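You operate a simulated robot arm through the tools that you are given. There is no shell and no other tool.

You run a simulated robot arm. Do the job below in one go: nothing can be reset, and whatever is moved stays where it is left.

Task
Fit the round plate from the white handle drawer and shut the catch.
Fine: it lies on the clutch plates in the basket; shut the drawer.

Only the result counts: the job must be done as asked and must still hold three seconds after the hand-in. Knocking over, shifting, dropping, spilling or breaking anything else fails it.

Robot
A 7-joint arm with a two-finger parallel gripper, fixed in place. Base frame: the origin is on the floor under the middle of its stand, x ahead of it, y to its left, z up; the work surface is at about z = 930. Readings come in mm, degrees, newtons and seconds.
With the tool pointing down near the work surface it reaches from about 200 to 740 mm from the base axis. Its first joint turns from -166.0 to 166.0 degrees. Payload 1.57 kg.
The tool frame sits at the grasp point between the pads (the TCP): z along the fingers, y along the line on which they close. The tips reach 30 mm beyond it. Largest opening 110 mm; finger width 24, thickness 12; the body of the gripper, 48 by 112 mm, starts 78 mm behind the TCP.
Orientation is that of the tool frame in the base frame, as a unit quaternion [x, y, z, w]. With the fingers straight down and closing along the base's y, the tool's x points along the base's -x, its y along +y and its z along -z.

Tools
- The arm moves only by the tool move_arm. Its argument "deltas" is a list of rows, each a list of 6 numbers: the shift along the base's x, y, z in units of 20 mm (1.0 is 20 mm), then the turn, a rotation vector about the base's x, y, z in units of 6 degrees (1.0 is 6 degrees). In form: [[x, y, z, ax, ay, az], ...]. A call has 1 to 20 rows; each row shifts and turns the commanded pose from where the row before left it. "claw" is the opening in per cent of the stroke, from 0 (shut) to 100 (fully open), set as the call begins (left out, the last holds). A call with a number of a shift or a turn outside -1 to 1 is refused whole. A row lasts 0.2 s, in which the tool goes at most 50 mm and 8.6 degrees; a call with a longer step from one row to the next is refused whole, and so is a gripper value outside its range. Where a pose cannot be reached the arm comes as near as it can. A force on the tool above 40 N (or 10 N above the force at the start of the call, whichever is more), or a blocked arm, ends the call early, and 0.2 s more pass. The fingers move at their own pace (about 45 mm/s each) and stop on an object; they squeeze with about 41 N. The grip force told is the motor's: it shows also when the fingers shut on nothing. Time passes only in rows, and 0.2 s behind the last, so rows that do not move let the fingers close. The reply holds the time, the measured pose of the TCP, the force on the tool along the base axes, the opening and the grip force, in the units named above and with some noise, with the torque about the TCP (base axes, N m) and any sound that the robot's microphone picked up.
- Cameras (640 x 400 px; columns grow to the right, rows downward): "scene" is fixed at [48.5, 650.2, 1619.8]; the picture's right is [-0.42, -0.91, 0.00], its down [-0.66, 0.30, -0.69] and it looks along [0.63, -0.29, -0.72] (base axes); focal length 356 px, centre (320, 200). "wrist" rides on the gripper at [70, 16, -141] in the tool frame; the picture's right is [-0.23, 0.97, 0.00], its down [-0.85, -0.20, -0.48] and it looks along [-0.47, -0.11, 0.88] (tool axes); focal length 222 px, centre (320, 200). There is no depth. A picture from a camera that has moved, and an enlarged one, comes with that camera's place and axes in the base frame and with its lens.
- capture(camera): a new picture of that camera. It takes no simulated time.
- move_column(by): slides the trunk up (or, below 0, down) by that many mm; the arm rides with it, the base frame stays. It gives what a move gives, with no picture.
- zoom(camera, box): a new picture of the part [left, top, right, bottom] of that camera's present view, enlarged. It takes no simulated time.
- close_job(): hands the job in; it is judged then, once.

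Nothing tells you positions but the pictures and the camera data. Unless the task says otherwise, let go and move clear before handing in.

The tools are called as a command line: name --pt "numbers of a row" for each row, then --argument value for the rest, lists and objects as JSON in quotes. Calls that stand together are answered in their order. move_arm: Moves the arm, as the interface text tells. Its arguments: {"type":"object","properties":{"deltas":{"type":"array","items":{"type":"array","items":{"type":"number"}}},"claw":{"type":"number"}},"required":["deltas"]} The other tools are called the same way: move_column (by) moves the trunk up or down; capture (camera) takes a picture; zoom (camera, box) takes an enlarged picture of a part of a camera's view; close_job () hands the job in.

At the start:

```text
time_s: 0.0
ee_pos: [452.8, 164.0, 1249.9]
orientation: [0.0, 1.0, 0.001, 0.0]
force: [0.0, 0.0, -0.2]
torque: [-0.03, 0.0, -0.02]
width: 110.0
grip_force: 0.1
trunk travel left (down, up): [-525.0, 65.0]
```

scene: 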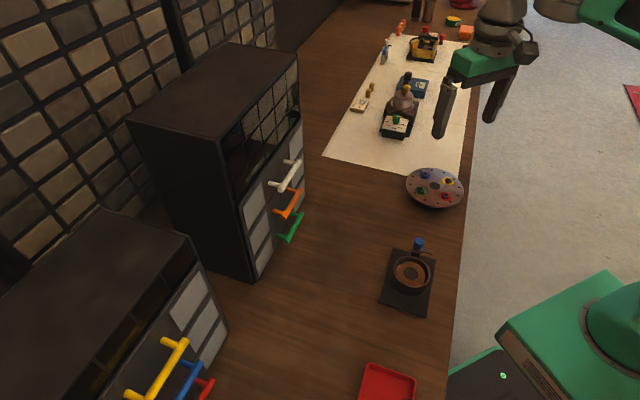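
wrist: 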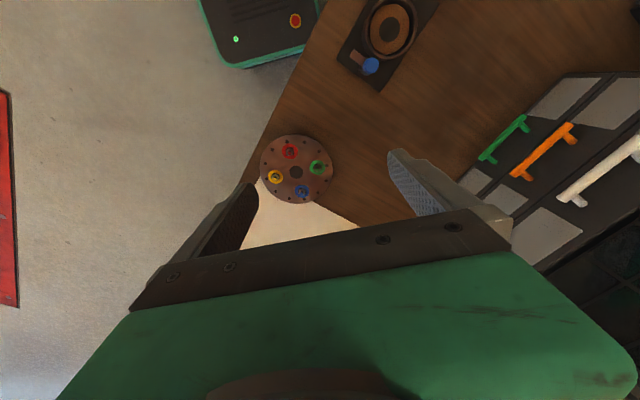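

I see a tall cabinet with white, orange and green handled drawers, a fixture on the bench with a round basket and a blue-knobbed catch, and some other items. I'll zoom into the details first.

zoom --camera "scene" --box '[360, 220, 460, 320]'

zoom --camera "scene" --box '[210, 80, 330, 280]'

zoom --camera "scene" --box '[320, 0, 480, 220]'

zoom --camera "wrist" --box '[320, 0, 640, 240]'

```text
4.00 times, centred on (410, 270) of scene
camera zoom: at [48.5, 650.2, 1619.8], right [-0.42, -0.91, 0.0], down [-0.66, 0.3, -0.69], along [0.63, -0.29, -0.72], focal length 1422 px, centre (-40, -80)
```

zoom: 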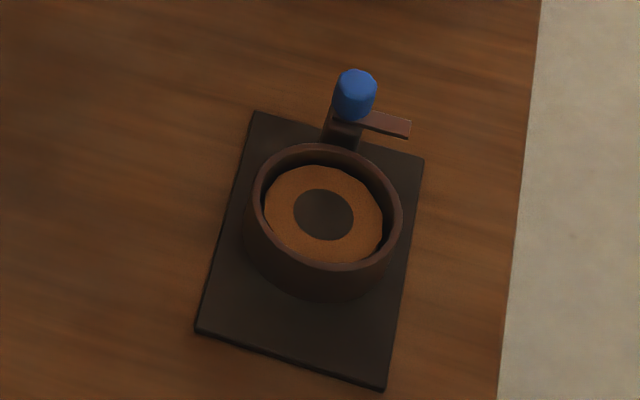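

```text
2.00 times, centred on (270, 180) of scene
camera zoom: at [48.5, 650.2, 1619.8], right [-0.42, -0.91, 0.0], down [-0.66, 0.3, -0.69], along [0.63, -0.29, -0.72], focal length 711 px, centre (420, 240)
```

zoom: 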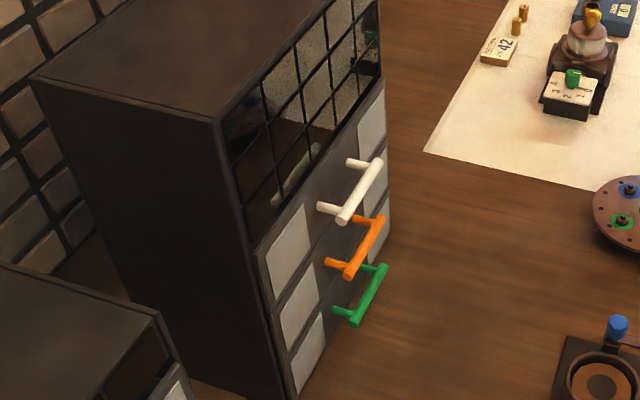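

```text
1.82 times, centred on (400, 110) of scene
camera zoom: at [48.5, 650.2, 1619.8], right [-0.42, -0.91, 0.0], down [-0.66, 0.3, -0.69], along [0.63, -0.29, -0.72], focal length 646 px, centre (174, 364)
```

zoom: 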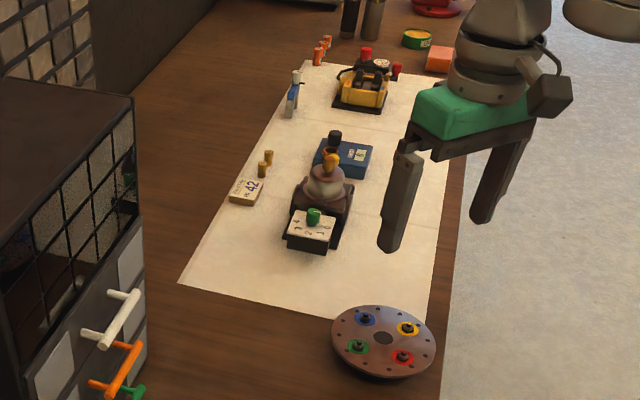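

```text
1.67 times, centred on (480, 120) of wrist
camera zoom: at [382.7, 180.4, 1392.0], right [0.23, 0.97, 0.0], down [0.85, -0.2, 0.48], along [0.47, -0.11, -0.88], focal length 370 px, centre (53, 333)
```

zoom: 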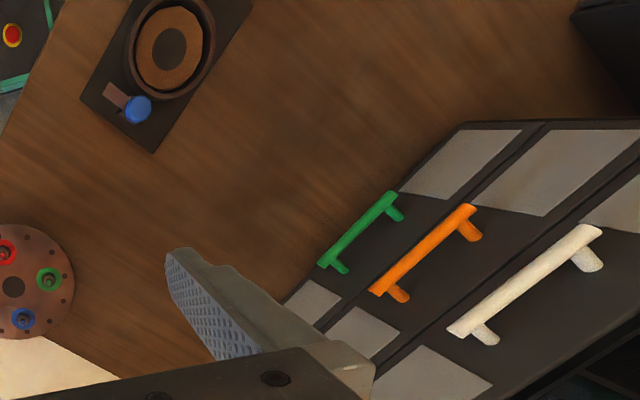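

The fixture's basket works out at about (342, 300) with its rim near z≈968, and the white handle at about (552, 484, 1143), with the drawer opening toward the robot. I'll move above the fixture to see it more closely.

move_arm --pt "-0.786 0.971 -0.571 0 0 0" --pt "-0.786 0.971 -0.571 0 0 0" --pt "-0.786 0.971 -0.571 0 0 0" --pt "-0.786 0.971 -0.571 0 0 0" --pt "-0.786 0.971 -0.571 0 0 0" --pt "-0.786 0.971 -0.571 0 0 0" --pt "-0.786 0.971 -0.571 0 0 0" --pt "0 0 0 0 0 0"

capture --camera "wrist"

capture --camera "scene"

```text
time_s: 1.8
ee_pos: [344.0, 298.2, 1171.2]
orientation: [0.0, 1.0, 0.0, 0.0]
force: [0.2, -0.2, -0.2]
torque: [0.04, -0.01, -0.01]
width: 109.8
grip_force: 0.0
trunk travel left (down, up): [-525.0, 65.0]
```

```text
taken
camera wrist: at [273.5, 316.0, 1312.2], right [0.23, 0.97, 0.0], down [0.85, -0.2, 0.48], along [0.47, -0.11, -0.88], focal length 222 px, centre (320, 200)
```

wrist: 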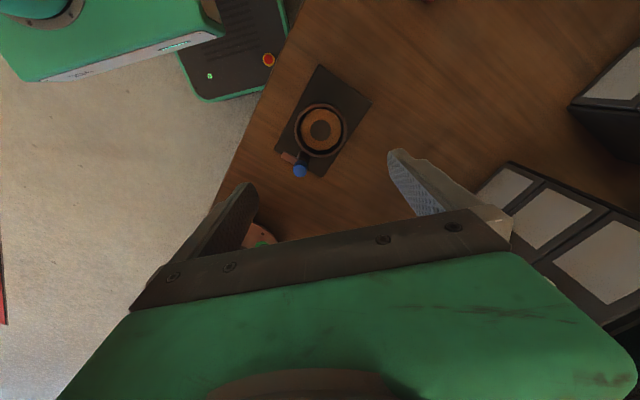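

```text
taken
```

scene: 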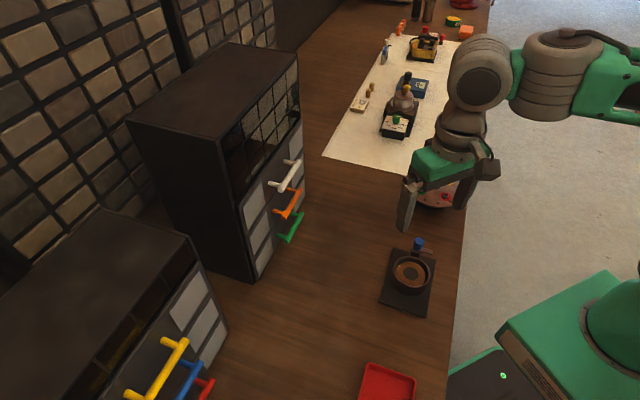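

The wrist camera now sees the fixture well; I'll zoom in on the basket and catch and on the handles.

zoom --camera "wrist" --box '[265, 60, 385, 190]'

zoom --camera "scene" --box '[370, 230, 450, 310]'

zoom --camera "scene" --box '[220, 90, 310, 210]'

```text
3.08 times, centred on (325, 125) of wrist
camera zoom: at [273.5, 316.0, 1312.2], right [0.23, 0.97, 0.0], down [0.85, -0.2, 0.48], along [0.47, -0.11, -0.88], focal length 684 px, centre (305, 431)
```

zoom: 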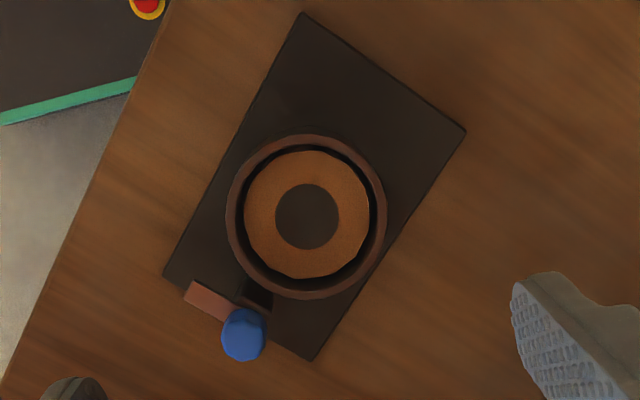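

```text
5.00 times, centred on (410, 270) of scene
camera zoom: at [48.5, 650.2, 1619.8], right [-0.42, -0.91, 0.0], down [-0.66, 0.3, -0.69], along [0.63, -0.29, -0.72], focal length 1777 px, centre (-130, -150)
```

zoom: 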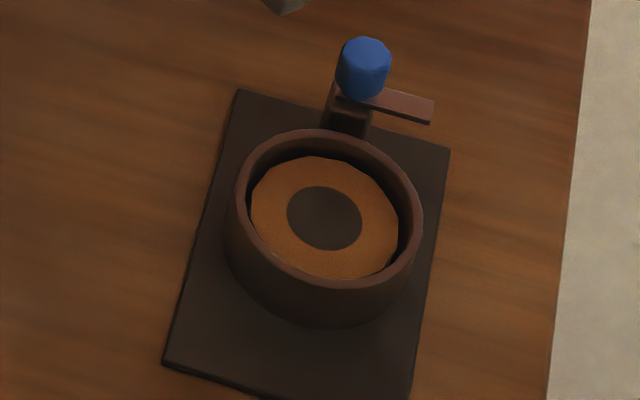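

```text
3.33 times, centred on (265, 150) of scene
camera zoom: at [48.5, 650.2, 1619.8], right [-0.42, -0.91, 0.0], down [-0.66, 0.3, -0.69], along [0.63, -0.29, -0.72], focal length 1185 px, centre (503, 367)
```

zoom: 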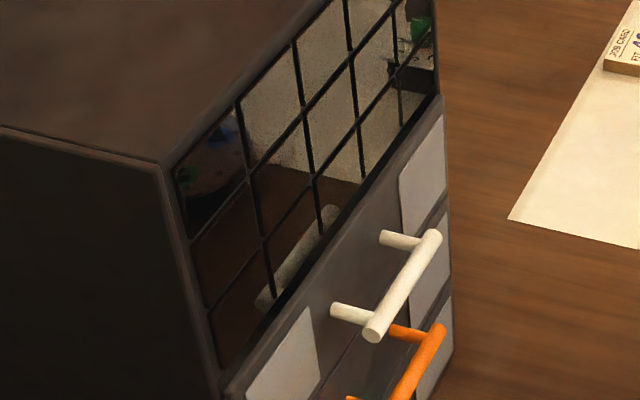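

There's a card on the mat that reads something like "JOB CARD"; I'll read it before acting.

zoom --camera "scene" --box '[345, 80, 385, 115]'

zoom --camera "scene" --box '[375, 70, 435, 140]'

zoom --camera "scene" --box '[370, 10, 480, 70]'

zoom --camera "wrist" --box '[460, 130, 640, 330]'

```text
11.43 times, centred on (365, 98) of scene
camera zoom: at [48.5, 650.2, 1619.8], right [-0.42, -0.91, 0.0], down [-0.66, 0.3, -0.69], along [0.63, -0.29, -0.72], focal length 4063 px, centre (-194, 1371)
```

zoom: 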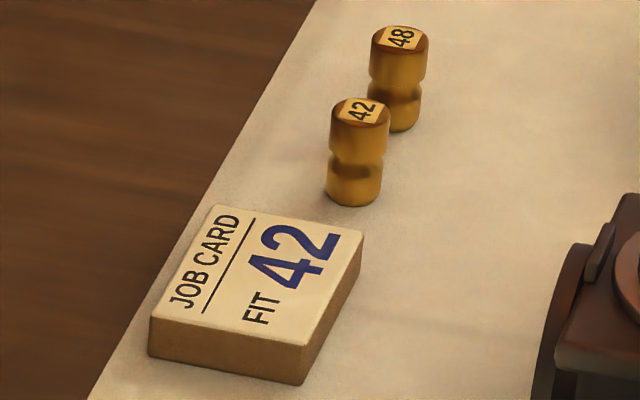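

```text
5.71 times, centred on (405, 105) of scene
camera zoom: at [48.5, 650.2, 1619.8], right [-0.42, -0.91, 0.0], down [-0.66, 0.3, -0.69], along [0.63, -0.29, -0.72], focal length 2031 px, centre (-166, 743)
```

zoom: 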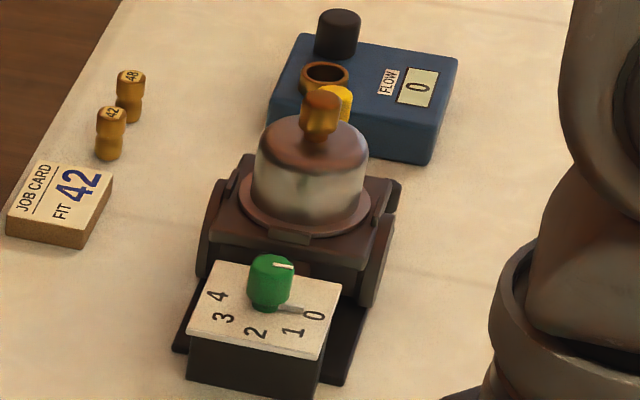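

```text
5.82 times, centred on (425, 40) of scene
camera zoom: at [48.5, 650.2, 1619.8], right [-0.42, -0.91, 0.0], down [-0.66, 0.3, -0.69], along [0.63, -0.29, -0.72], focal length 2068 px, centre (-291, 1131)
```

zoom: 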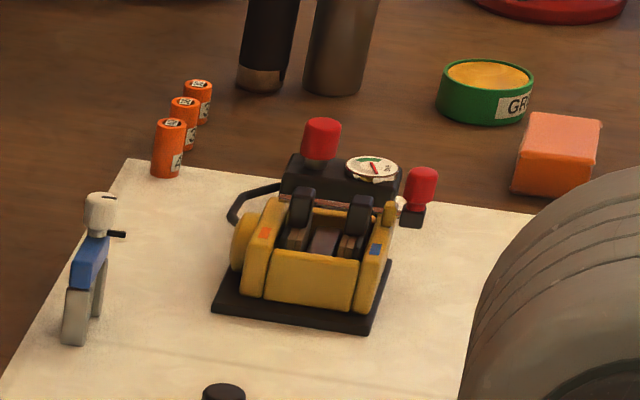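

```text
2.00 times, centred on (550, 230) of wrist
camera zoom: at [273.5, 316.0, 1312.2], right [0.23, 0.97, 0.0], down [0.85, -0.2, 0.48], along [0.47, -0.11, -0.88], focal length 444 px, centre (-140, 140)
```

zoom: 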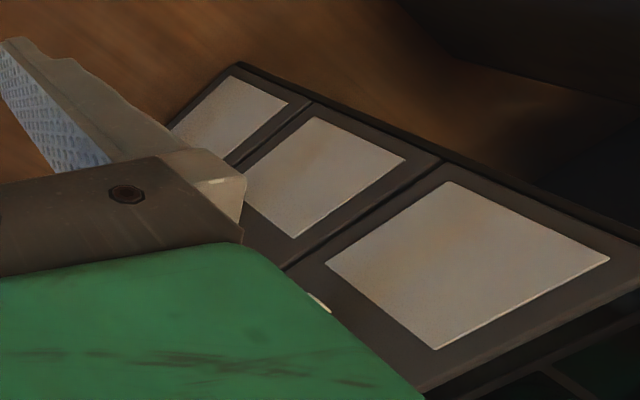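

The job card belongs to other equipment on the mat. I'll look closely at the catch to learn its pivot and the lever's height.

zoom --camera "wrist" --box '[280, 130, 330, 180]'

zoom --camera "scene" --box '[395, 230, 435, 270]'

```text
8.00 times, centred on (305, 155) of wrist
camera zoom: at [273.5, 316.0, 1312.2], right [0.23, 0.97, 0.0], down [0.85, -0.2, 0.48], along [0.47, -0.11, -0.88], focal length 1777 px, centre (440, 560)
```

zoom: 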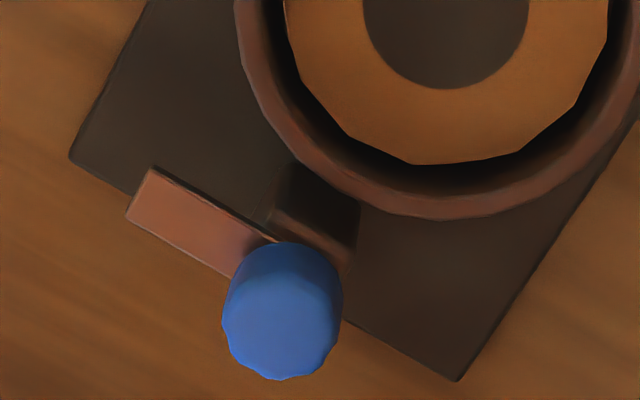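

```text
10.00 times, centred on (415, 250) of scene
camera zoom: at [48.5, 650.2, 1619.8], right [-0.42, -0.91, 0.0], down [-0.66, 0.3, -0.69], along [0.63, -0.29, -0.72], focal length 3555 px, centre (-630, -300)
```

zoom: 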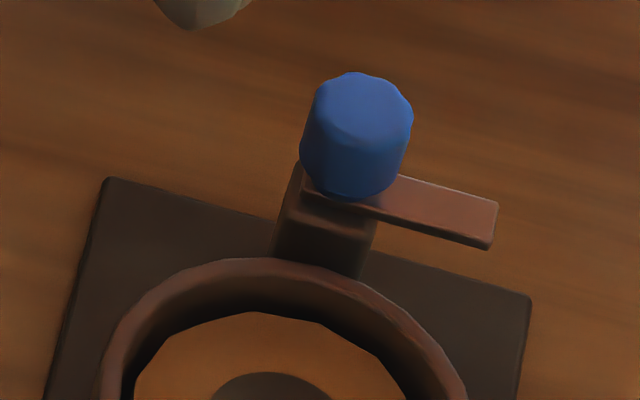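

The catch is a lever on a post with the blue knob on the pivot at about (386, 257, 991). It swings about 90° clockwise to go over the rim. The drawer comes first: I'll turn the hand horizontal, pointing at the cabinet, so the fingers close vertically on the white bar.

move_arm --pt "0 0 0.3 0 0 -0.927" --pt "0 0 0.3 0 0 -0.927" --pt "0 0 0.3 0 0 -0.927" --pt "0 0 0.3 0 0 -0.927" --pt "0 0 0 0 0 -0.927" --pt "0 0 0 0 0 -0.927" --pt "0 0 0 0 0 -0.927" --pt "0 0 0 0 0 -0.927" --pt "0 0 0 0 0 0"

capture --camera "wrist"

capture --camera "scene"

```text
time_s: 3.8
ee_pos: [343.1, 299.6, 1195.5]
orientation: [0.379, 0.925, 0.001, 0.0]
force: [0.9, -0.2, -0.5]
torque: [0.01, 0.0, 0.02]
width: 110.0
grip_force: 0.1
trunk travel left (down, up): [-525.0, 65.0]
```

```text
taken
camera wrist: at [304.2, 360.8, 1336.7], right [0.85, 0.53, 0.0], down [0.47, -0.74, 0.48], along [0.26, -0.41, -0.88], focal length 222 px, centre (320, 200)
```

wrist: 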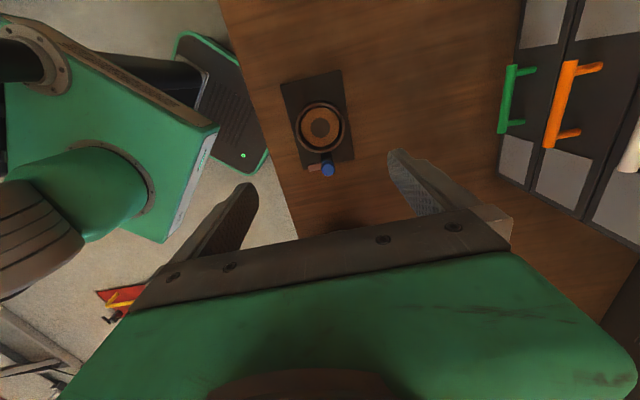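

```text
taken
```

scene: 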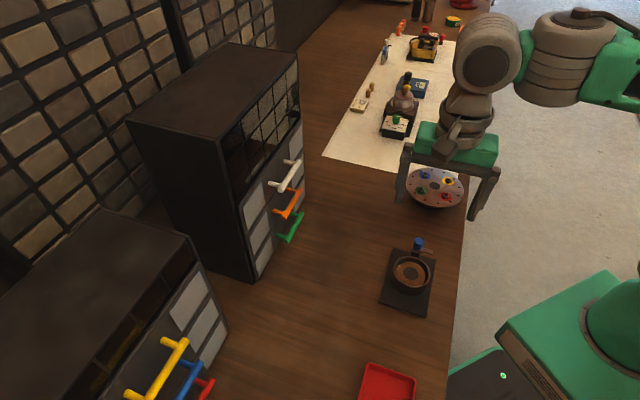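

The yaw is done. I'll zoom in on the handles from this pose to refine the bar direction and standoff before tilting.

zoom --camera "wrist" --box '[480, 0, 640, 220]'

```text
1.82 times, centred on (560, 110) of wrist
camera zoom: at [304.2, 360.8, 1336.7], right [0.85, 0.53, 0.0], down [0.47, -0.74, 0.48], along [0.26, -0.41, -0.88], focal length 404 px, centre (-116, 364)
```

zoom: 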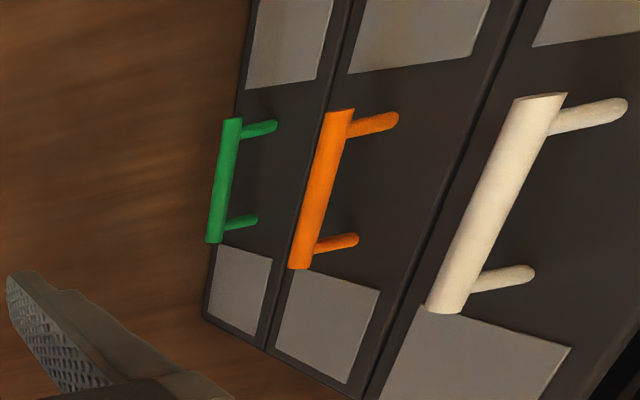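

The bar is centred at about (550.6, 483, 1144), runs at −44°, and stands off 34 mm from the drawer face. Now I'll tilt the hand to horizontal while moving to a pre-grasp point about 130 mm in front of it.

move_arm --pt "0.2 0.15 0 0.7157 -0.6984 0" --pt "0.3 0.2 0 0.7157 -0.6984 0" --pt "0.389 0.301 -0.1 0.7157 -0.6984 0" --pt "0.389 0.301 -0.172 0.7157 -0.6984 0" --pt "0.389 0.301 -0.172 0.7157 -0.6984 0" --pt "0.389 0.301 -0.172 0.7157 -0.6984 0" --pt "0.389 0.301 -0.172 0.7157 -0.6984 0" --pt "0.389 0.301 -0.172 0.7157 -0.6984 0" --pt "0.389 0.301 -0.172 0.7157 -0.6984 0" --pt "0.389 0.301 -0.172 0.7157 -0.6984 0" --pt "0.389 0.301 -0.172 0.7157 -0.6984 0" --pt "0.389 0.301 -0.172 0.7157 -0.6984 0" --pt "0.389 0.301 -0.172 0.7157 -0.6984 0" --pt "0.389 0.301 -0.172 0.7157 -0.6984 0" --pt "0.389 0.301 -0.172 0.7157 -0.6984 0" --pt "0 0 0 0 0 0" --pt "0 0 0 0 0 0" --claw 45

capture --camera "wrist"

capture --camera "scene"

```text
time_s: 7.4
ee_pos: [454.3, 384.3, 1151.9]
orientation: [0.268, 0.655, 0.654, 0.265]
force: [-0.2, -0.1, 0.4]
torque: [0.01, -0.03, 0.05]
width: 49.5
grip_force: 0.2
trunk travel left (down, up): [-525.0, 65.0]
```

```text
taken
camera wrist: at [305.0, 332.8, 1169.3], right [0.17, -0.16, 0.97], down [0.28, -0.94, -0.2], along [0.95, 0.3, -0.11], focal length 222 px, centre (320, 200)
```

wrist: 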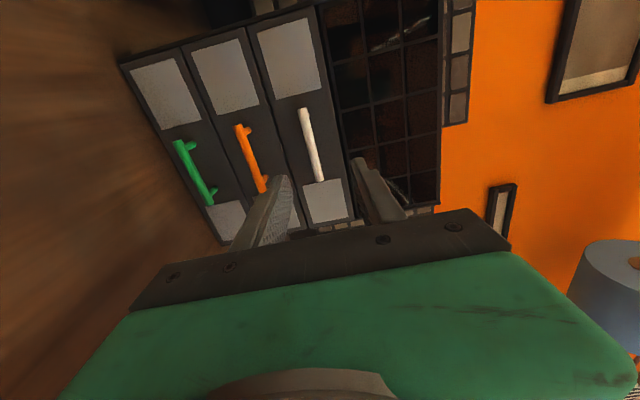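

```text
taken
```

scene: 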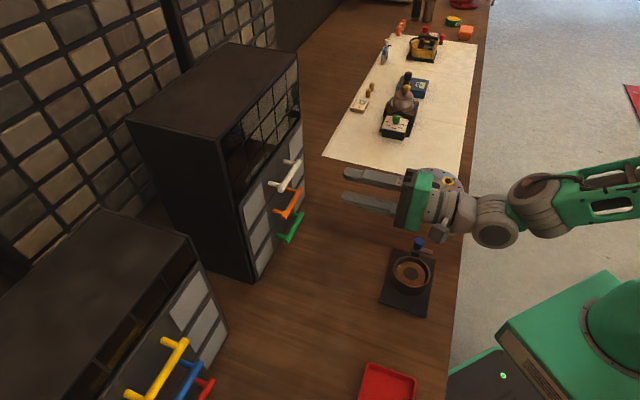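

The hand is horizontal and lined up with the white bar, 138 mm away along the approach line. I'll advance to straddle the bar.

move_arm --pt "0.566 0.58 -0.2 0 0 0" --pt "0.566 0.58 -0.195 0 0 0" --pt "0.566 0.58 0 0 0 0" --pt "0.566 0.58 0 0 0 0" --pt "0.566 0.58 0 0 0 0" --pt "0.566 0.58 0 0 0 0" --pt "0.566 0.58 0 0 0 0" --pt "0.566 0.58 0 0 0 0" --pt "0 0 0 0 0 0"

capture --camera "wrist"

zoom --camera "scene" --box '[240, 110, 400, 240]'

```text
time_s: 9.4
ee_pos: [545.5, 478.3, 1144.7]
orientation: [0.268, 0.655, 0.655, 0.265]
force: [0.0, 1.1, -0.4]
torque: [-0.01, -0.01, -0.02]
width: 49.8
grip_force: 0.1
trunk travel left (down, up): [-525.0, 65.0]
```

```text
taken
camera wrist: at [395.4, 425.9, 1161.4], right [0.17, -0.16, 0.97], down [0.28, -0.94, -0.2], along [0.95, 0.3, -0.11], focal length 222 px, centre (320, 200)
```

wrist: 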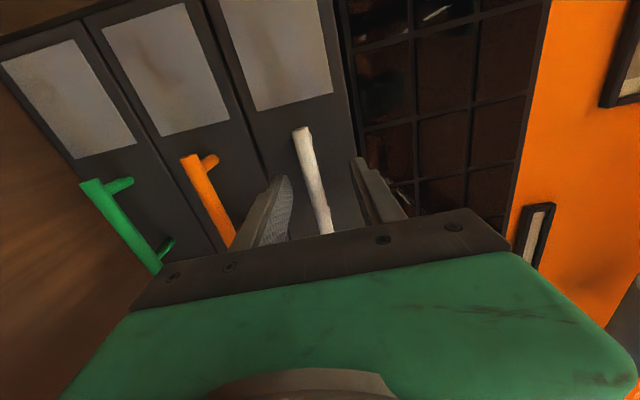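

```text
3.08 times, centred on (320, 175) of scene
camera zoom: at [48.5, 650.2, 1619.8], right [-0.42, -0.91, 0.0], down [-0.66, 0.3, -0.69], along [0.63, -0.29, -0.72], focal length 1094 px, centre (320, 277)
```

zoom: 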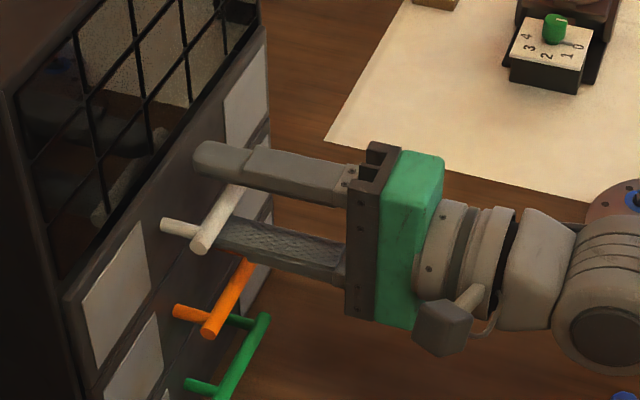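

The fingers straddle the bar. Closing now.

move_arm --pt "0 0 0 0 0 0" --pt "0 0 0 0 0 0" --pt "0 0 0 0 0 0" --pt "0 0 0 0 0 0" --claw 0

```text
time_s: 10.4
ee_pos: [545.2, 477.4, 1140.1]
orientation: [0.269, 0.657, 0.652, 0.265]
force: [-2.6, -1.8, -14.1]
torque: [-0.24, -0.04, -0.01]
width: 11.8
grip_force: 29.4
trunk travel left (down, up): [-525.0, 65.0]
```

Gripped: the bar is about 12 mm thick at z≈1140. I'll relax the vertical offset and start pulling the drawer out.

move_arm --pt "0 0 -0.2 0 0 0" --pt "0 0 0 0 0 0" --pt "-0.175 -0.179 0 0 0 0" --pt "-0.349 -0.358 0 0 0 0" --pt "-0.349 -0.358 0 0 0 0" --pt "-0.349 -0.358 0 0 0 0"

capture --camera "scene"

```text
time_s: 11.8
ee_pos: [521.1, 453.4, 1140.1]
orientation: [0.268, 0.655, 0.655, 0.265]
force: [-1.6, -0.5, -4.8]
torque: [-0.17, -0.06, 0.62]
width: 11.7
grip_force: 29.5
trunk travel left (down, up): [-525.0, 65.0]
```

```text
taken
```

scene: 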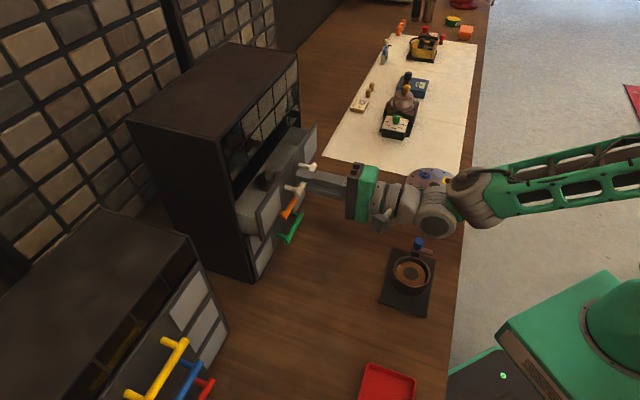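

The drawer slides out easily. I'll keep pulling.

move_arm --pt "-0.349 -0.358 0 0 0 0" --pt "-0.349 -0.358 0 0 0 0" --pt "-0.349 -0.358 0 0 0 0" --pt "-0.349 -0.358 0 0 0 0" --pt "-0.349 -0.358 0 0 0 0" --pt "-0.349 -0.358 0 0 0 0" --pt "0 0 0 0 0 0"

capture --camera "scene"

zoom --camera "scene" --box '[220, 100, 380, 250]'

```text
time_s: 13.4
ee_pos: [477.4, 410.7, 1139.9]
orientation: [0.267, 0.656, 0.655, 0.265]
force: [-8.9, 7.7, -0.9]
torque: [-0.1, -0.03, 0.95]
width: 11.5
grip_force: 29.1
trunk travel left (down, up): [-525.0, 65.0]
```

```text
taken
```

scene: 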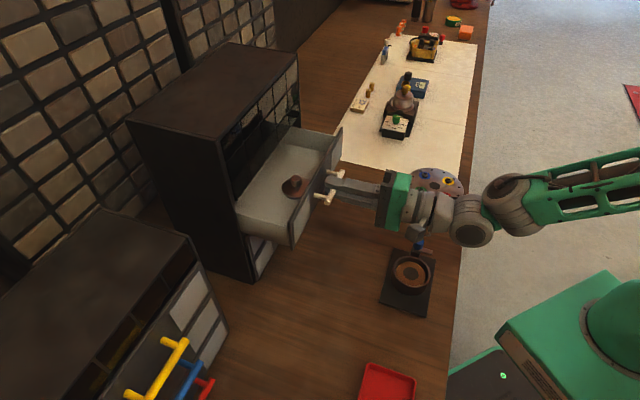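

```text
2.67 times, centred on (300, 175) of scene
camera zoom: at [48.5, 650.2, 1619.8], right [-0.42, -0.91, 0.0], down [-0.66, 0.3, -0.69], along [0.63, -0.29, -0.72], focal length 948 px, centre (373, 267)
```

zoom: 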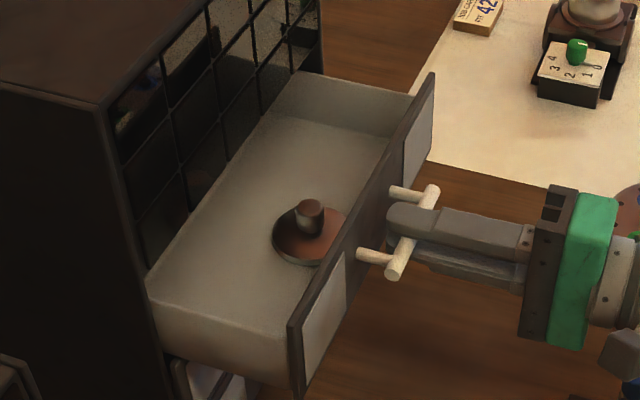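

The round plate has a central knob and lies just behind the drawer front. I'll pull the drawer 30 mm more, along the corrected sliding direction, for extra clearance.

move_arm --pt "-0.075 0.065 0 0 0 0" --pt "-0.357 -0.35 0 0 0 0" --pt "-0.357 -0.35 0 0 0 0" --pt "-0.357 -0.35 0 0 0 0" --pt "0 0 0 0 0 0"

zoom --camera "scene" --box '[220, 100, 380, 250]'

```text
time_s: 14.6
ee_pos: [459.8, 390.6, 1139.8]
orientation: [0.268, 0.655, 0.654, 0.267]
force: [15.2, 21.1, 4.6]
torque: [-0.11, -0.14, 0.1]
width: 12.0
grip_force: 28.5
trunk travel left (down, up): [-525.0, 65.0]
```

```text
2.67 times, centred on (300, 175) of scene
camera zoom: at [48.5, 650.2, 1619.8], right [-0.42, -0.91, 0.0], down [-0.66, 0.3, -0.69], along [0.63, -0.29, -0.72], focal length 948 px, centre (373, 267)
```

zoom: 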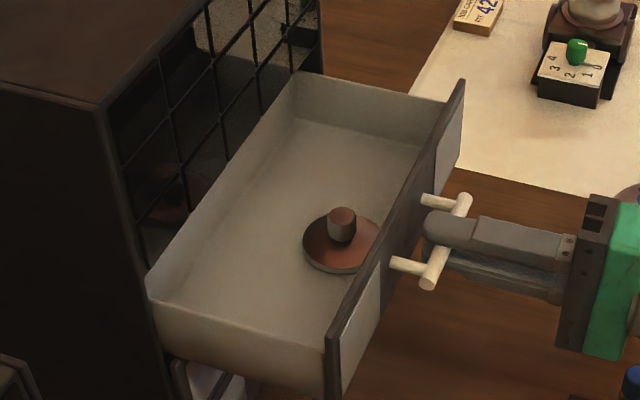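

The drawer has reached its stop (about 122 mm open). I'll relax the pull, let go of the bar and back away straight.

move_arm --pt "0.15 0.15 0 0 0 0" --pt "0 0 0 0 0 0"

move_arm --pt "0 0 0 0 0 0" --pt "0 0 0 0 0 0" --pt "0 0 0 0 0 0" --claw 45

zoom --camera "scene" --box '[260, 120, 420, 250]'

```text
time_s: 15.2
ee_pos: [458.8, 389.9, 1140.1]
orientation: [0.268, 0.654, 0.655, 0.267]
force: [-0.4, 1.2, 10.6]
torque: [0.03, -0.18, -0.08]
width: 11.4
grip_force: 29.2
trunk travel left (down, up): [-525.0, 65.0]
```

```text
time_s: 16.0
ee_pos: [459.8, 392.6, 1138.0]
orientation: [0.268, 0.655, 0.655, 0.265]
force: [0.0, -0.3, 0.2]
torque: [0.04, 0.02, 0.0]
width: 49.2
grip_force: 0.1
trunk travel left (down, up): [-525.0, 65.0]
```

```text
3.08 times, centred on (340, 185) of scene
camera zoom: at [48.5, 650.2, 1619.8], right [-0.42, -0.91, 0.0], down [-0.66, 0.3, -0.69], along [0.63, -0.29, -0.72], focal length 1094 px, centre (258, 246)
```

zoom: 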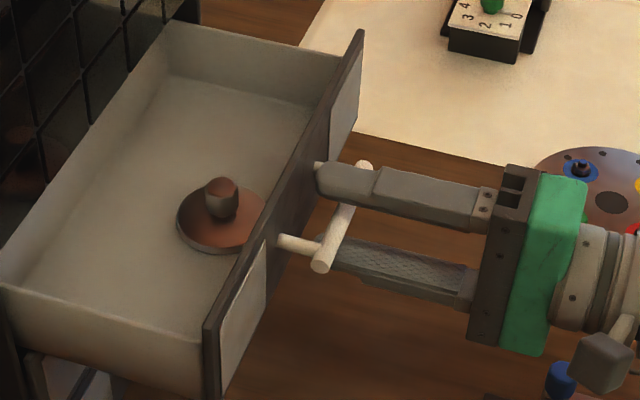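

The bar is released. I'll back out, rise, and turn the hand to point straight down with its camera side facing the robot.

move_arm --pt "-0.707 -0.707 0 0 0 0" --pt "-0.707 -0.707 0 0 0 0" --pt "-0.707 -0.707 0 0 0 0" --pt "-0.707 -0.707 0 0 0 0" --pt "0 0 0 0 0 0"

move_arm --pt "0 0 0.55 -0.7157 0.6984 0" --pt "0 0 0.55 -0.7157 0.6984 0" --pt "0 0 0.55 -0.7157 0.6984 0" --pt "0 0 0.55 -0.7157 0.6984 0" --pt "0 0 0.55 -0.7157 0.6984 0" --pt "0 0 0.55 -0.7157 0.6984 0" --pt "0 0 0.55 -0.7157 0.6984 0" --pt "0 0 0.55 -0.7157 0.6984 0" --pt "0 0 0.55 -0.7157 0.6984 0" --pt "0 0 0.55 -0.7157 0.6984 0" --pt "0 0 0.55 -0.7157 0.6984 0" --pt "0 0 0.55 -0.7157 0.6984 0" --pt "0 0 0.55 -0.7157 0.6984 0" --pt "0 0 0.55 -0.7157 0.6984 0" --pt "0 0 0.55 -0.7157 0.6984 0" --pt "0 0 0 0 0 0"

capture --camera "scene"

```text
time_s: 17.2
ee_pos: [403.1, 334.4, 1136.9]
orientation: [0.268, 0.655, 0.655, 0.264]
force: [0.0, -0.7, -0.3]
torque: [0.01, 0.02, 0.02]
width: 49.5
grip_force: 0.0
trunk travel left (down, up): [-525.0, 65.0]
```

```text
time_s: 20.6
ee_pos: [401.9, 334.8, 1304.9]
orientation: [0.378, 0.926, -0.001, 0.0]
force: [0.3, 1.0, 0.1]
torque: [-0.02, 0.03, -0.01]
width: 49.5
grip_force: 0.1
trunk travel left (down, up): [-525.0, 65.0]
```

```text
taken
```

scene: 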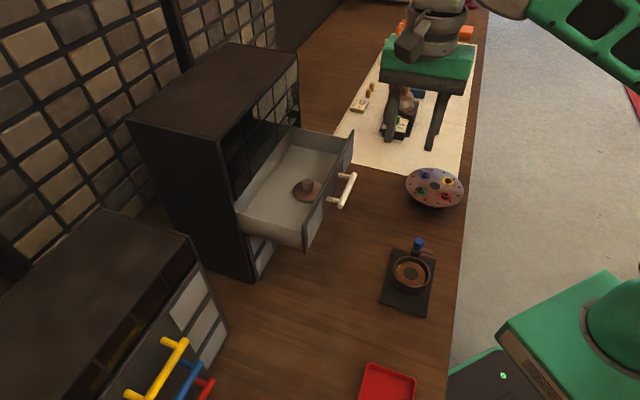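

The drawer stays open. I'll yaw the hand 90° in place here, then move over the plate.

move_arm --pt "0 0 0 0 0 1" --pt "0 0 0 0 0 1" --pt "0 0 0 0 0 1" --pt "0 0 0 0 0 1" --pt "0 0 0 0 0 1" --pt "0 0 0 0 0 1" --pt "0 0 0 0 0 1" --pt "0 0 0 0 0 1" --pt "0 0 0 0 0 1" --pt "0 0 0 0 0 1" --pt "0 0 0 0 0 1" --pt "0 0 0 0 0 1" --pt "0 0 0 0 0 1" --pt "0 0 0 0 0 1" --pt "0 0 0 0 0 0.917" --pt "0 0 0 0 0 0"

move_arm --pt "0.65 0.65 -0.25 0 0 0" --pt "0.65 0.65 -0.25 0 0 0" --pt "0.65 0.65 -0.25 0 0 0" --pt "0.65 0.65 -0.25 0 0 0" --pt "0.65 0.65 -0.25 0 0 0" --pt "0.65 0.65 -0.25 0 0 0" --pt "0.65 0.65 -0.25 0 0 0" --pt "0.65 0.65 -0.25 0 0 0" --pt "0.65 0.65 -0.25 0 0 0" --pt "0 0 0 0 0 0"

capture --camera "wrist"

capture --camera "scene"

```text
time_s: 24.0
ee_pos: [402.2, 336.6, 1304.2]
orientation: [-0.383, 0.924, 0.0, 0.001]
force: [0.4, 0.2, 0.6]
torque: [-0.02, 0.05, -0.01]
width: 49.6
grip_force: 0.1
trunk travel left (down, up): [-525.0, 65.0]
```

```text
time_s: 24.9
ee_pos: [450.2, 383.2, 1286.2]
orientation: [-0.384, 0.923, 0.001, 0.007]
force: [11.6, 11.9, -21.9]
torque: [-0.77, 0.6, -0.1]
width: 49.3
grip_force: 0.0
out of reach, approached as far as the arm can: row 4
trunk travel left (down, up): [-525.0, 65.0]
stopped in row 4: the force on the tool passed its limit at 92 N (the readings are from after the stop); the commanded pose is now the measured one
```

```text
taken
camera wrist: at [386.5, 343.8, 1427.8], right [-0.53, 0.85, 0.0], down [0.74, 0.46, 0.49], along [0.42, 0.26, -0.87], focal length 222 px, centre (320, 200)
```

wrist: 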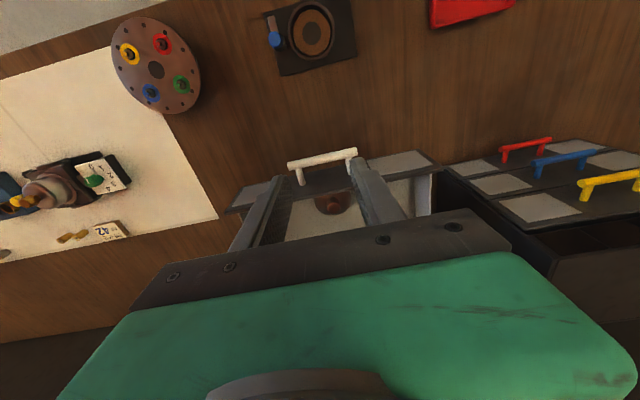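

```text
taken
```

scene: 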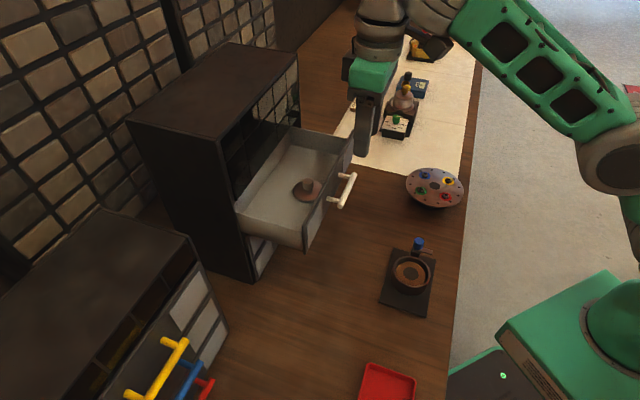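

The arm hit its reach limit here at this height (tool down), so I'll check whether any force remains before choosing another way in.

move_arm --pt "0 0 0 0 0 0" --pt "0 0 0 0 0 0"

zoom --camera "scene" --box '[300, 0, 640, 200]'

```text
time_s: 25.6
ee_pos: [450.0, 383.1, 1285.7]
orientation: [-0.382, 0.924, 0.002, 0.008]
force: [7.5, 9.3, -15.6]
torque: [-0.72, 0.28, -0.19]
width: 49.3
grip_force: 0.0
trunk travel left (down, up): [-525.0, 65.0]
stopped in row 2: the force on the tool passed its limit at 41 N (the readings are from after the stop); the commanded pose is now the measured one
```

```text
1.88 times, centred on (470, 100) of scene
camera zoom: at [48.5, 650.2, 1619.8], right [-0.42, -0.91, 0.0], down [-0.66, 0.3, -0.69], along [0.63, -0.29, -0.72], focal length 669 px, centre (38, 388)
```

zoom: 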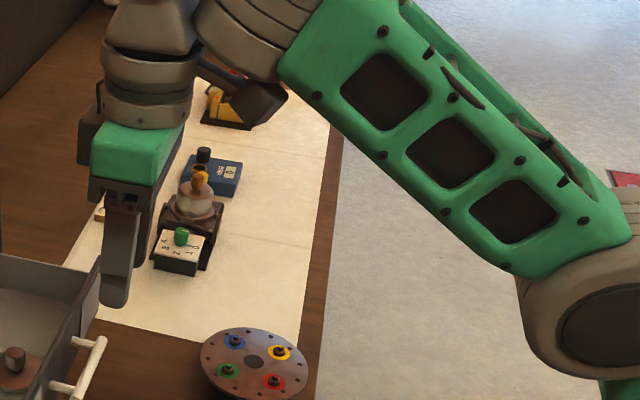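

The wrist camera mount is pressing against the arm's own forearm because the wrist folds too tightly here. I'll back off, raise the trunk, and come in with the hand leaning about 30° forward, which opens the wrist.

move_arm --pt "-0.5 -0.5 0.1 0 0 0" --pt "-0.6 -0.6 0.2 0 0 0" --pt "-0.7 -0.7 0.2 0 0 0" --pt "-0.6 -0.6 0.2 0 0 0" --pt "0 0 0 0 0 0"

```text
time_s: 26.8
ee_pos: [402.3, 335.0, 1300.0]
orientation: [-0.383, 0.924, 0.002, 0.008]
force: [0.7, -0.3, -0.8]
torque: [0.02, 0.02, 0.02]
width: 49.6
grip_force: 0.2
trunk travel left (down, up): [-525.0, 65.0]
```

move_arm --pt "0 0 0 0.707 -0.707 0" --pt "0 0 0 0.707 -0.707 0" --pt "0 0 0 0.707 -0.707 0" --pt "0 0 0 0.707 -0.707 0" --pt "0 0 0 0.59 -0.59 0" --pt "0 0 0 0 0 0"

move_column --by 60

capture --camera "scene"

capture --camera "wrist"

```text
time_s: 28.2
ee_pos: [403.1, 333.6, 1300.6]
orientation: [-0.37, 0.893, 0.097, 0.238]
force: [1.1, -0.2, -0.2]
torque: [0.0, 0.02, 0.01]
width: 49.5
grip_force: 0.1
trunk travel left (down, up): [-525.0, 65.0]
```

```text
time_s: 29.2
ee_pos: [403.1, 336.0, 1360.6]
orientation: [-0.37, 0.893, 0.098, 0.238]
force: [-0.4, -0.5, 0.2]
torque: [0.0, 0.01, -0.01]
width: 49.6
grip_force: 0.1
trunk travel left (down, up): [-585.0, 5.0]
```

```text
taken
```

scene: 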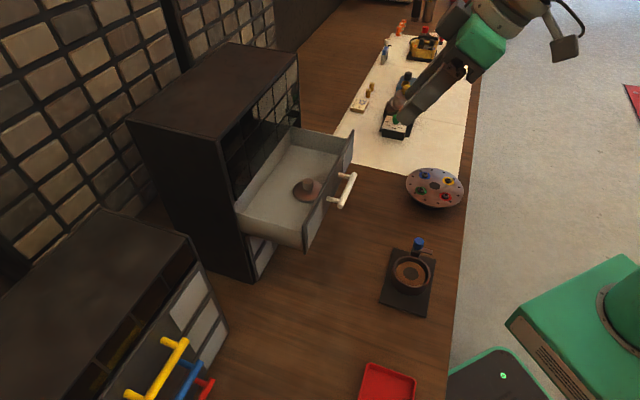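

```text
taken
camera wrist: at [297.0, 254.9, 1449.1], right [-0.55, 0.83, 0.11], down [0.5, 0.22, 0.84], along [0.67, 0.52, -0.53], focal length 222 px, centre (320, 200)
```

wrist: 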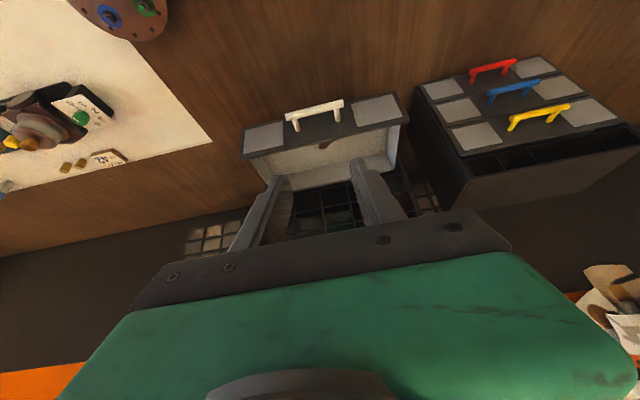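

The lean and trunk height are good and nothing is touching. I'll move to a hover above the plate's knob.

move_arm --pt "0.565 0.575 -0.6 0 0 0" --pt "0.565 0.575 -0.6 0 0 0" --pt "0.565 0.575 -0.6 0 0 0" --pt "0.565 0.575 -0.6 0 0 0" --pt "0.565 0.575 -0.6 0 0 0" --pt "0.565 0.575 -0.6 0 0 0" --pt "0.565 0.575 -0.6 0 0 0" --pt "0.565 0.575 -0.6 0 0 0" --pt "0.565 0.575 -0.6 0 0 0" --pt "0.565 0.575 -0.6 0 0 0" --pt "0 0 0 0 0 0"

capture --camera "scene"

capture --camera "wrist"

```text
time_s: 31.6
ee_pos: [515.1, 450.5, 1240.5]
orientation: [-0.37, 0.893, 0.098, 0.238]
force: [-0.9, -0.2, -0.7]
torque: [-0.02, -0.03, -0.02]
width: 49.4
grip_force: 0.1
trunk travel left (down, up): [-585.0, 5.0]
```

```text
taken
```

scene: 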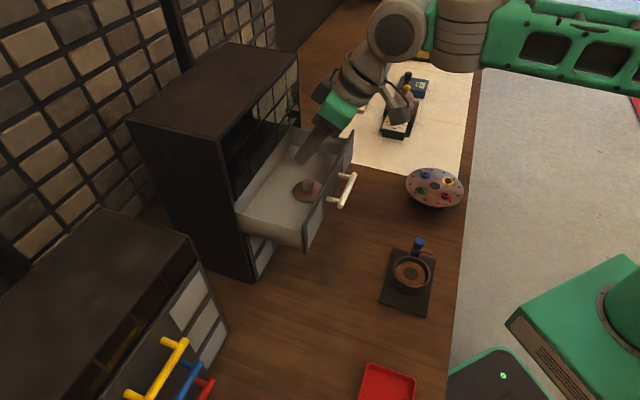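

```text
taken
camera wrist: at [410.4, 369.7, 1329.3], right [-0.55, 0.83, 0.11], down [0.5, 0.22, 0.84], along [0.67, 0.52, -0.53], focal length 222 px, centre (320, 200)
```

wrist: 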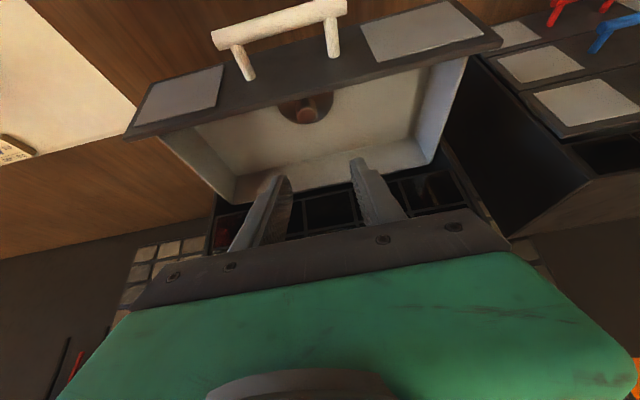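

I'm hovering freely over the drawer and can see the knob in both cameras. I'll measure it precisely.

zoom --camera "wrist" --box '[265, 70, 345, 140]'

zoom --camera "scene" --box '[270, 140, 350, 210]'

```text
5.71 times, centred on (305, 105) of wrist
camera zoom: at [410.4, 369.7, 1329.3], right [-0.55, 0.83, 0.11], down [0.5, 0.22, 0.84], along [0.67, 0.52, -0.53], focal length 1269 px, centre (406, 743)
```

zoom: 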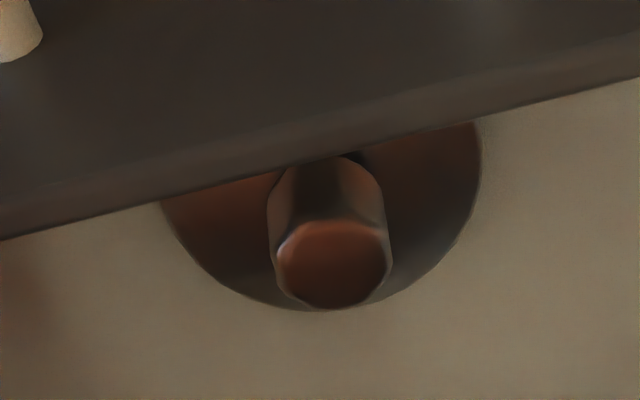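

```text
5.71 times, centred on (310, 175) of scene
camera zoom: at [48.5, 650.2, 1619.8], right [-0.42, -0.91, 0.0], down [-0.66, 0.3, -0.69], along [0.63, -0.29, -0.72], focal length 2031 px, centre (377, 343)
```

zoom: 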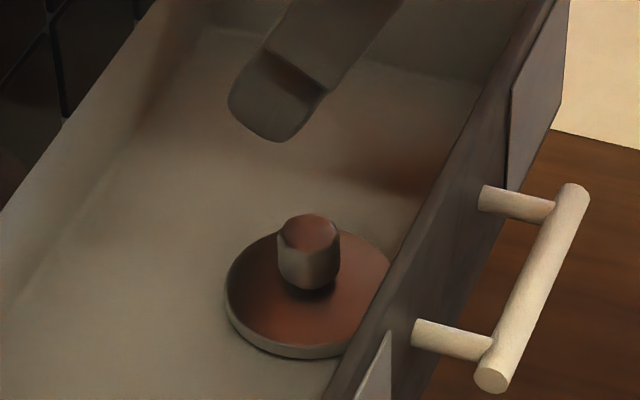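

The knob's top is at about (525.6, 456.1, 1140), 21 mm across and 20 mm tall, and the plate is about 58 mm across. I'll lean back 6°, line up over it, and come partway down to check.

move_arm --pt "0.157 0.035 0 -0.707 0.707 0" --pt "0.158 0.035 -0.5 0 0 0" --pt "0 0 -0.9 0 0 0" --pt "0 0 -0.9 0 0 0" --pt "0 0 -0.9 0 0 0" --pt "0 0 0 0 0 0"

zoom --camera "scene" --box '[260, 90, 380, 210]'

capture --camera "wrist"

```text
time_s: 33.0
ee_pos: [522.9, 453.8, 1176.2]
orientation: [-0.374, 0.904, 0.078, 0.191]
force: [0.4, 0.4, 0.3]
torque: [0.0, 0.03, 0.01]
width: 49.6
grip_force: 0.1
trunk travel left (down, up): [-585.0, 5.0]
```

```text
3.33 times, centred on (320, 150) of scene
camera zoom: at [48.5, 650.2, 1619.8], right [-0.42, -0.91, 0.0], down [-0.66, 0.3, -0.69], along [0.63, -0.29, -0.72], focal length 1185 px, centre (320, 367)
```

zoom: 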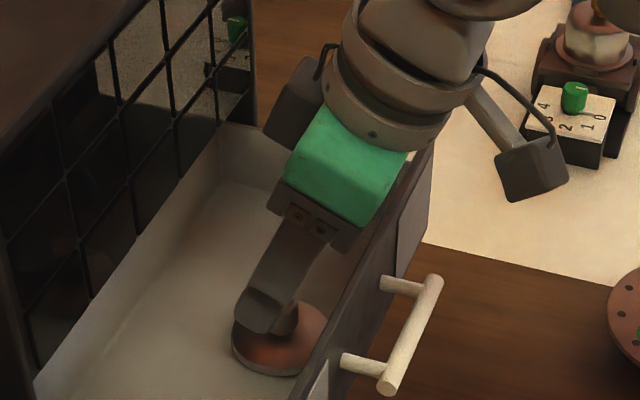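

```text
taken
camera wrist: at [423.3, 379.4, 1277.7], right [-0.54, 0.84, 0.09], down [0.56, 0.28, 0.78], along [0.63, 0.47, -0.62], focal length 222 px, centre (320, 200)
```

wrist: 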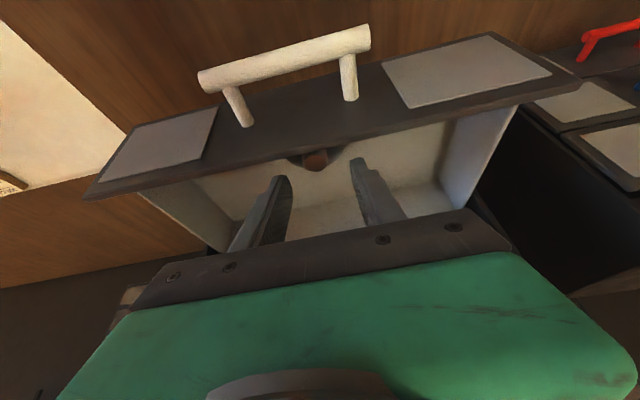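

The fingers are centred over the knob and clear of the drawer front. I'll lower the last 20 mm.

move_arm --pt "0 0 -0.4 0 0 0" --pt "0 0 -0.4 0 0 0" --pt "0 0 -0.2 0 0 0" --pt "0 0 0 0 0 0"

zoom --camera "scene" --box '[270, 130, 350, 210]'

zoom --camera "wrist" --box '[220, 110, 420, 260]'

```text
time_s: 34.0
ee_pos: [519.5, 452.4, 1155.7]
orientation: [-0.375, 0.904, 0.078, 0.191]
force: [-0.6, 0.7, -0.2]
torque: [0.0, -0.01, -0.01]
width: 49.6
grip_force: 0.0
trunk travel left (down, up): [-585.0, 5.0]
```

```text
5.00 times, centred on (310, 170) of scene
camera zoom: at [48.5, 650.2, 1619.8], right [-0.42, -0.91, 0.0], down [-0.66, 0.3, -0.69], along [0.63, -0.29, -0.72], focal length 1777 px, centre (370, 350)
```

zoom: 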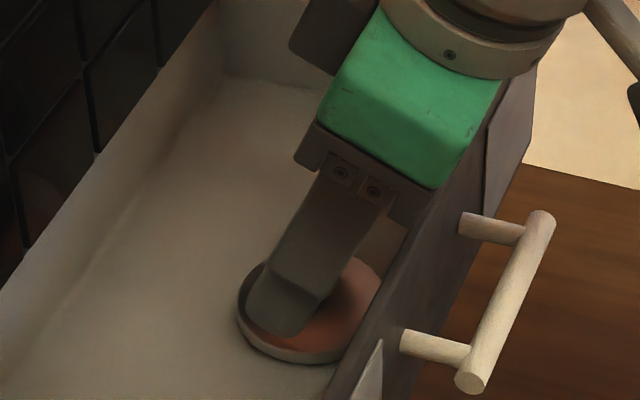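

```text
2.67 times, centred on (320, 185) of wrist
camera zoom: at [422.5, 378.8, 1257.7], right [-0.54, 0.84, 0.09], down [0.56, 0.28, 0.78], along [0.63, 0.47, -0.62], focal length 592 px, centre (320, 240)
```

zoom: 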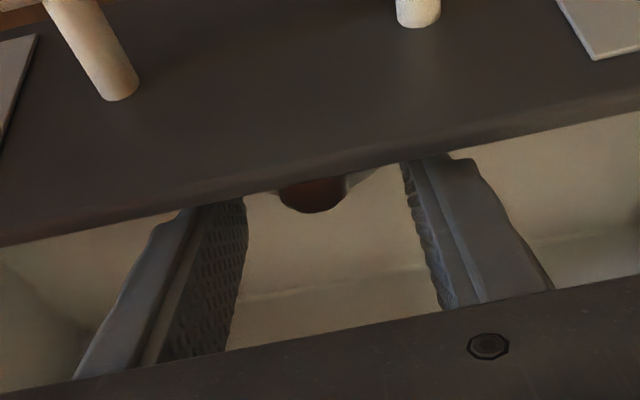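

The knob is between the pads. Closing on it.

move_arm --pt "0 0 0 0 0 0" --pt "0 0 0 0 0 0" --pt "0 0 0 0 0 0" --pt "0 0 0 0 0 0" --claw 0

zoom --camera "scene" --box '[270, 130, 350, 210]'

```text
time_s: 35.0
ee_pos: [521.1, 451.4, 1156.1]
orientation: [-0.375, 0.904, 0.078, 0.19]
force: [-0.8, -0.7, 0.6]
torque: [0.03, -0.01, -0.01]
width: 20.7
grip_force: 33.8
trunk travel left (down, up): [-585.0, 5.0]
```

```text
5.00 times, centred on (310, 170) of scene
camera zoom: at [48.5, 650.2, 1619.8], right [-0.42, -0.91, 0.0], down [-0.66, 0.3, -0.69], along [0.63, -0.29, -0.72], focal length 1777 px, centre (370, 350)
```

zoom: 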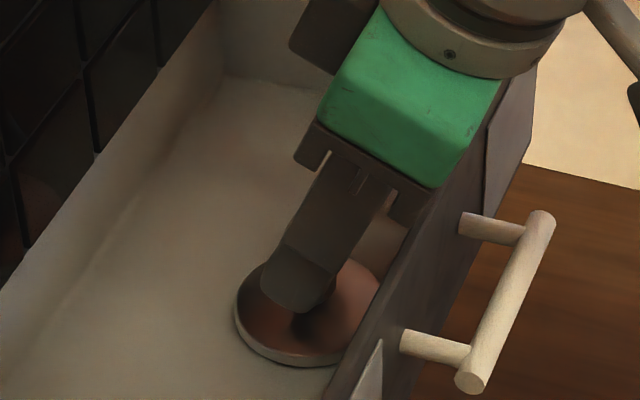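

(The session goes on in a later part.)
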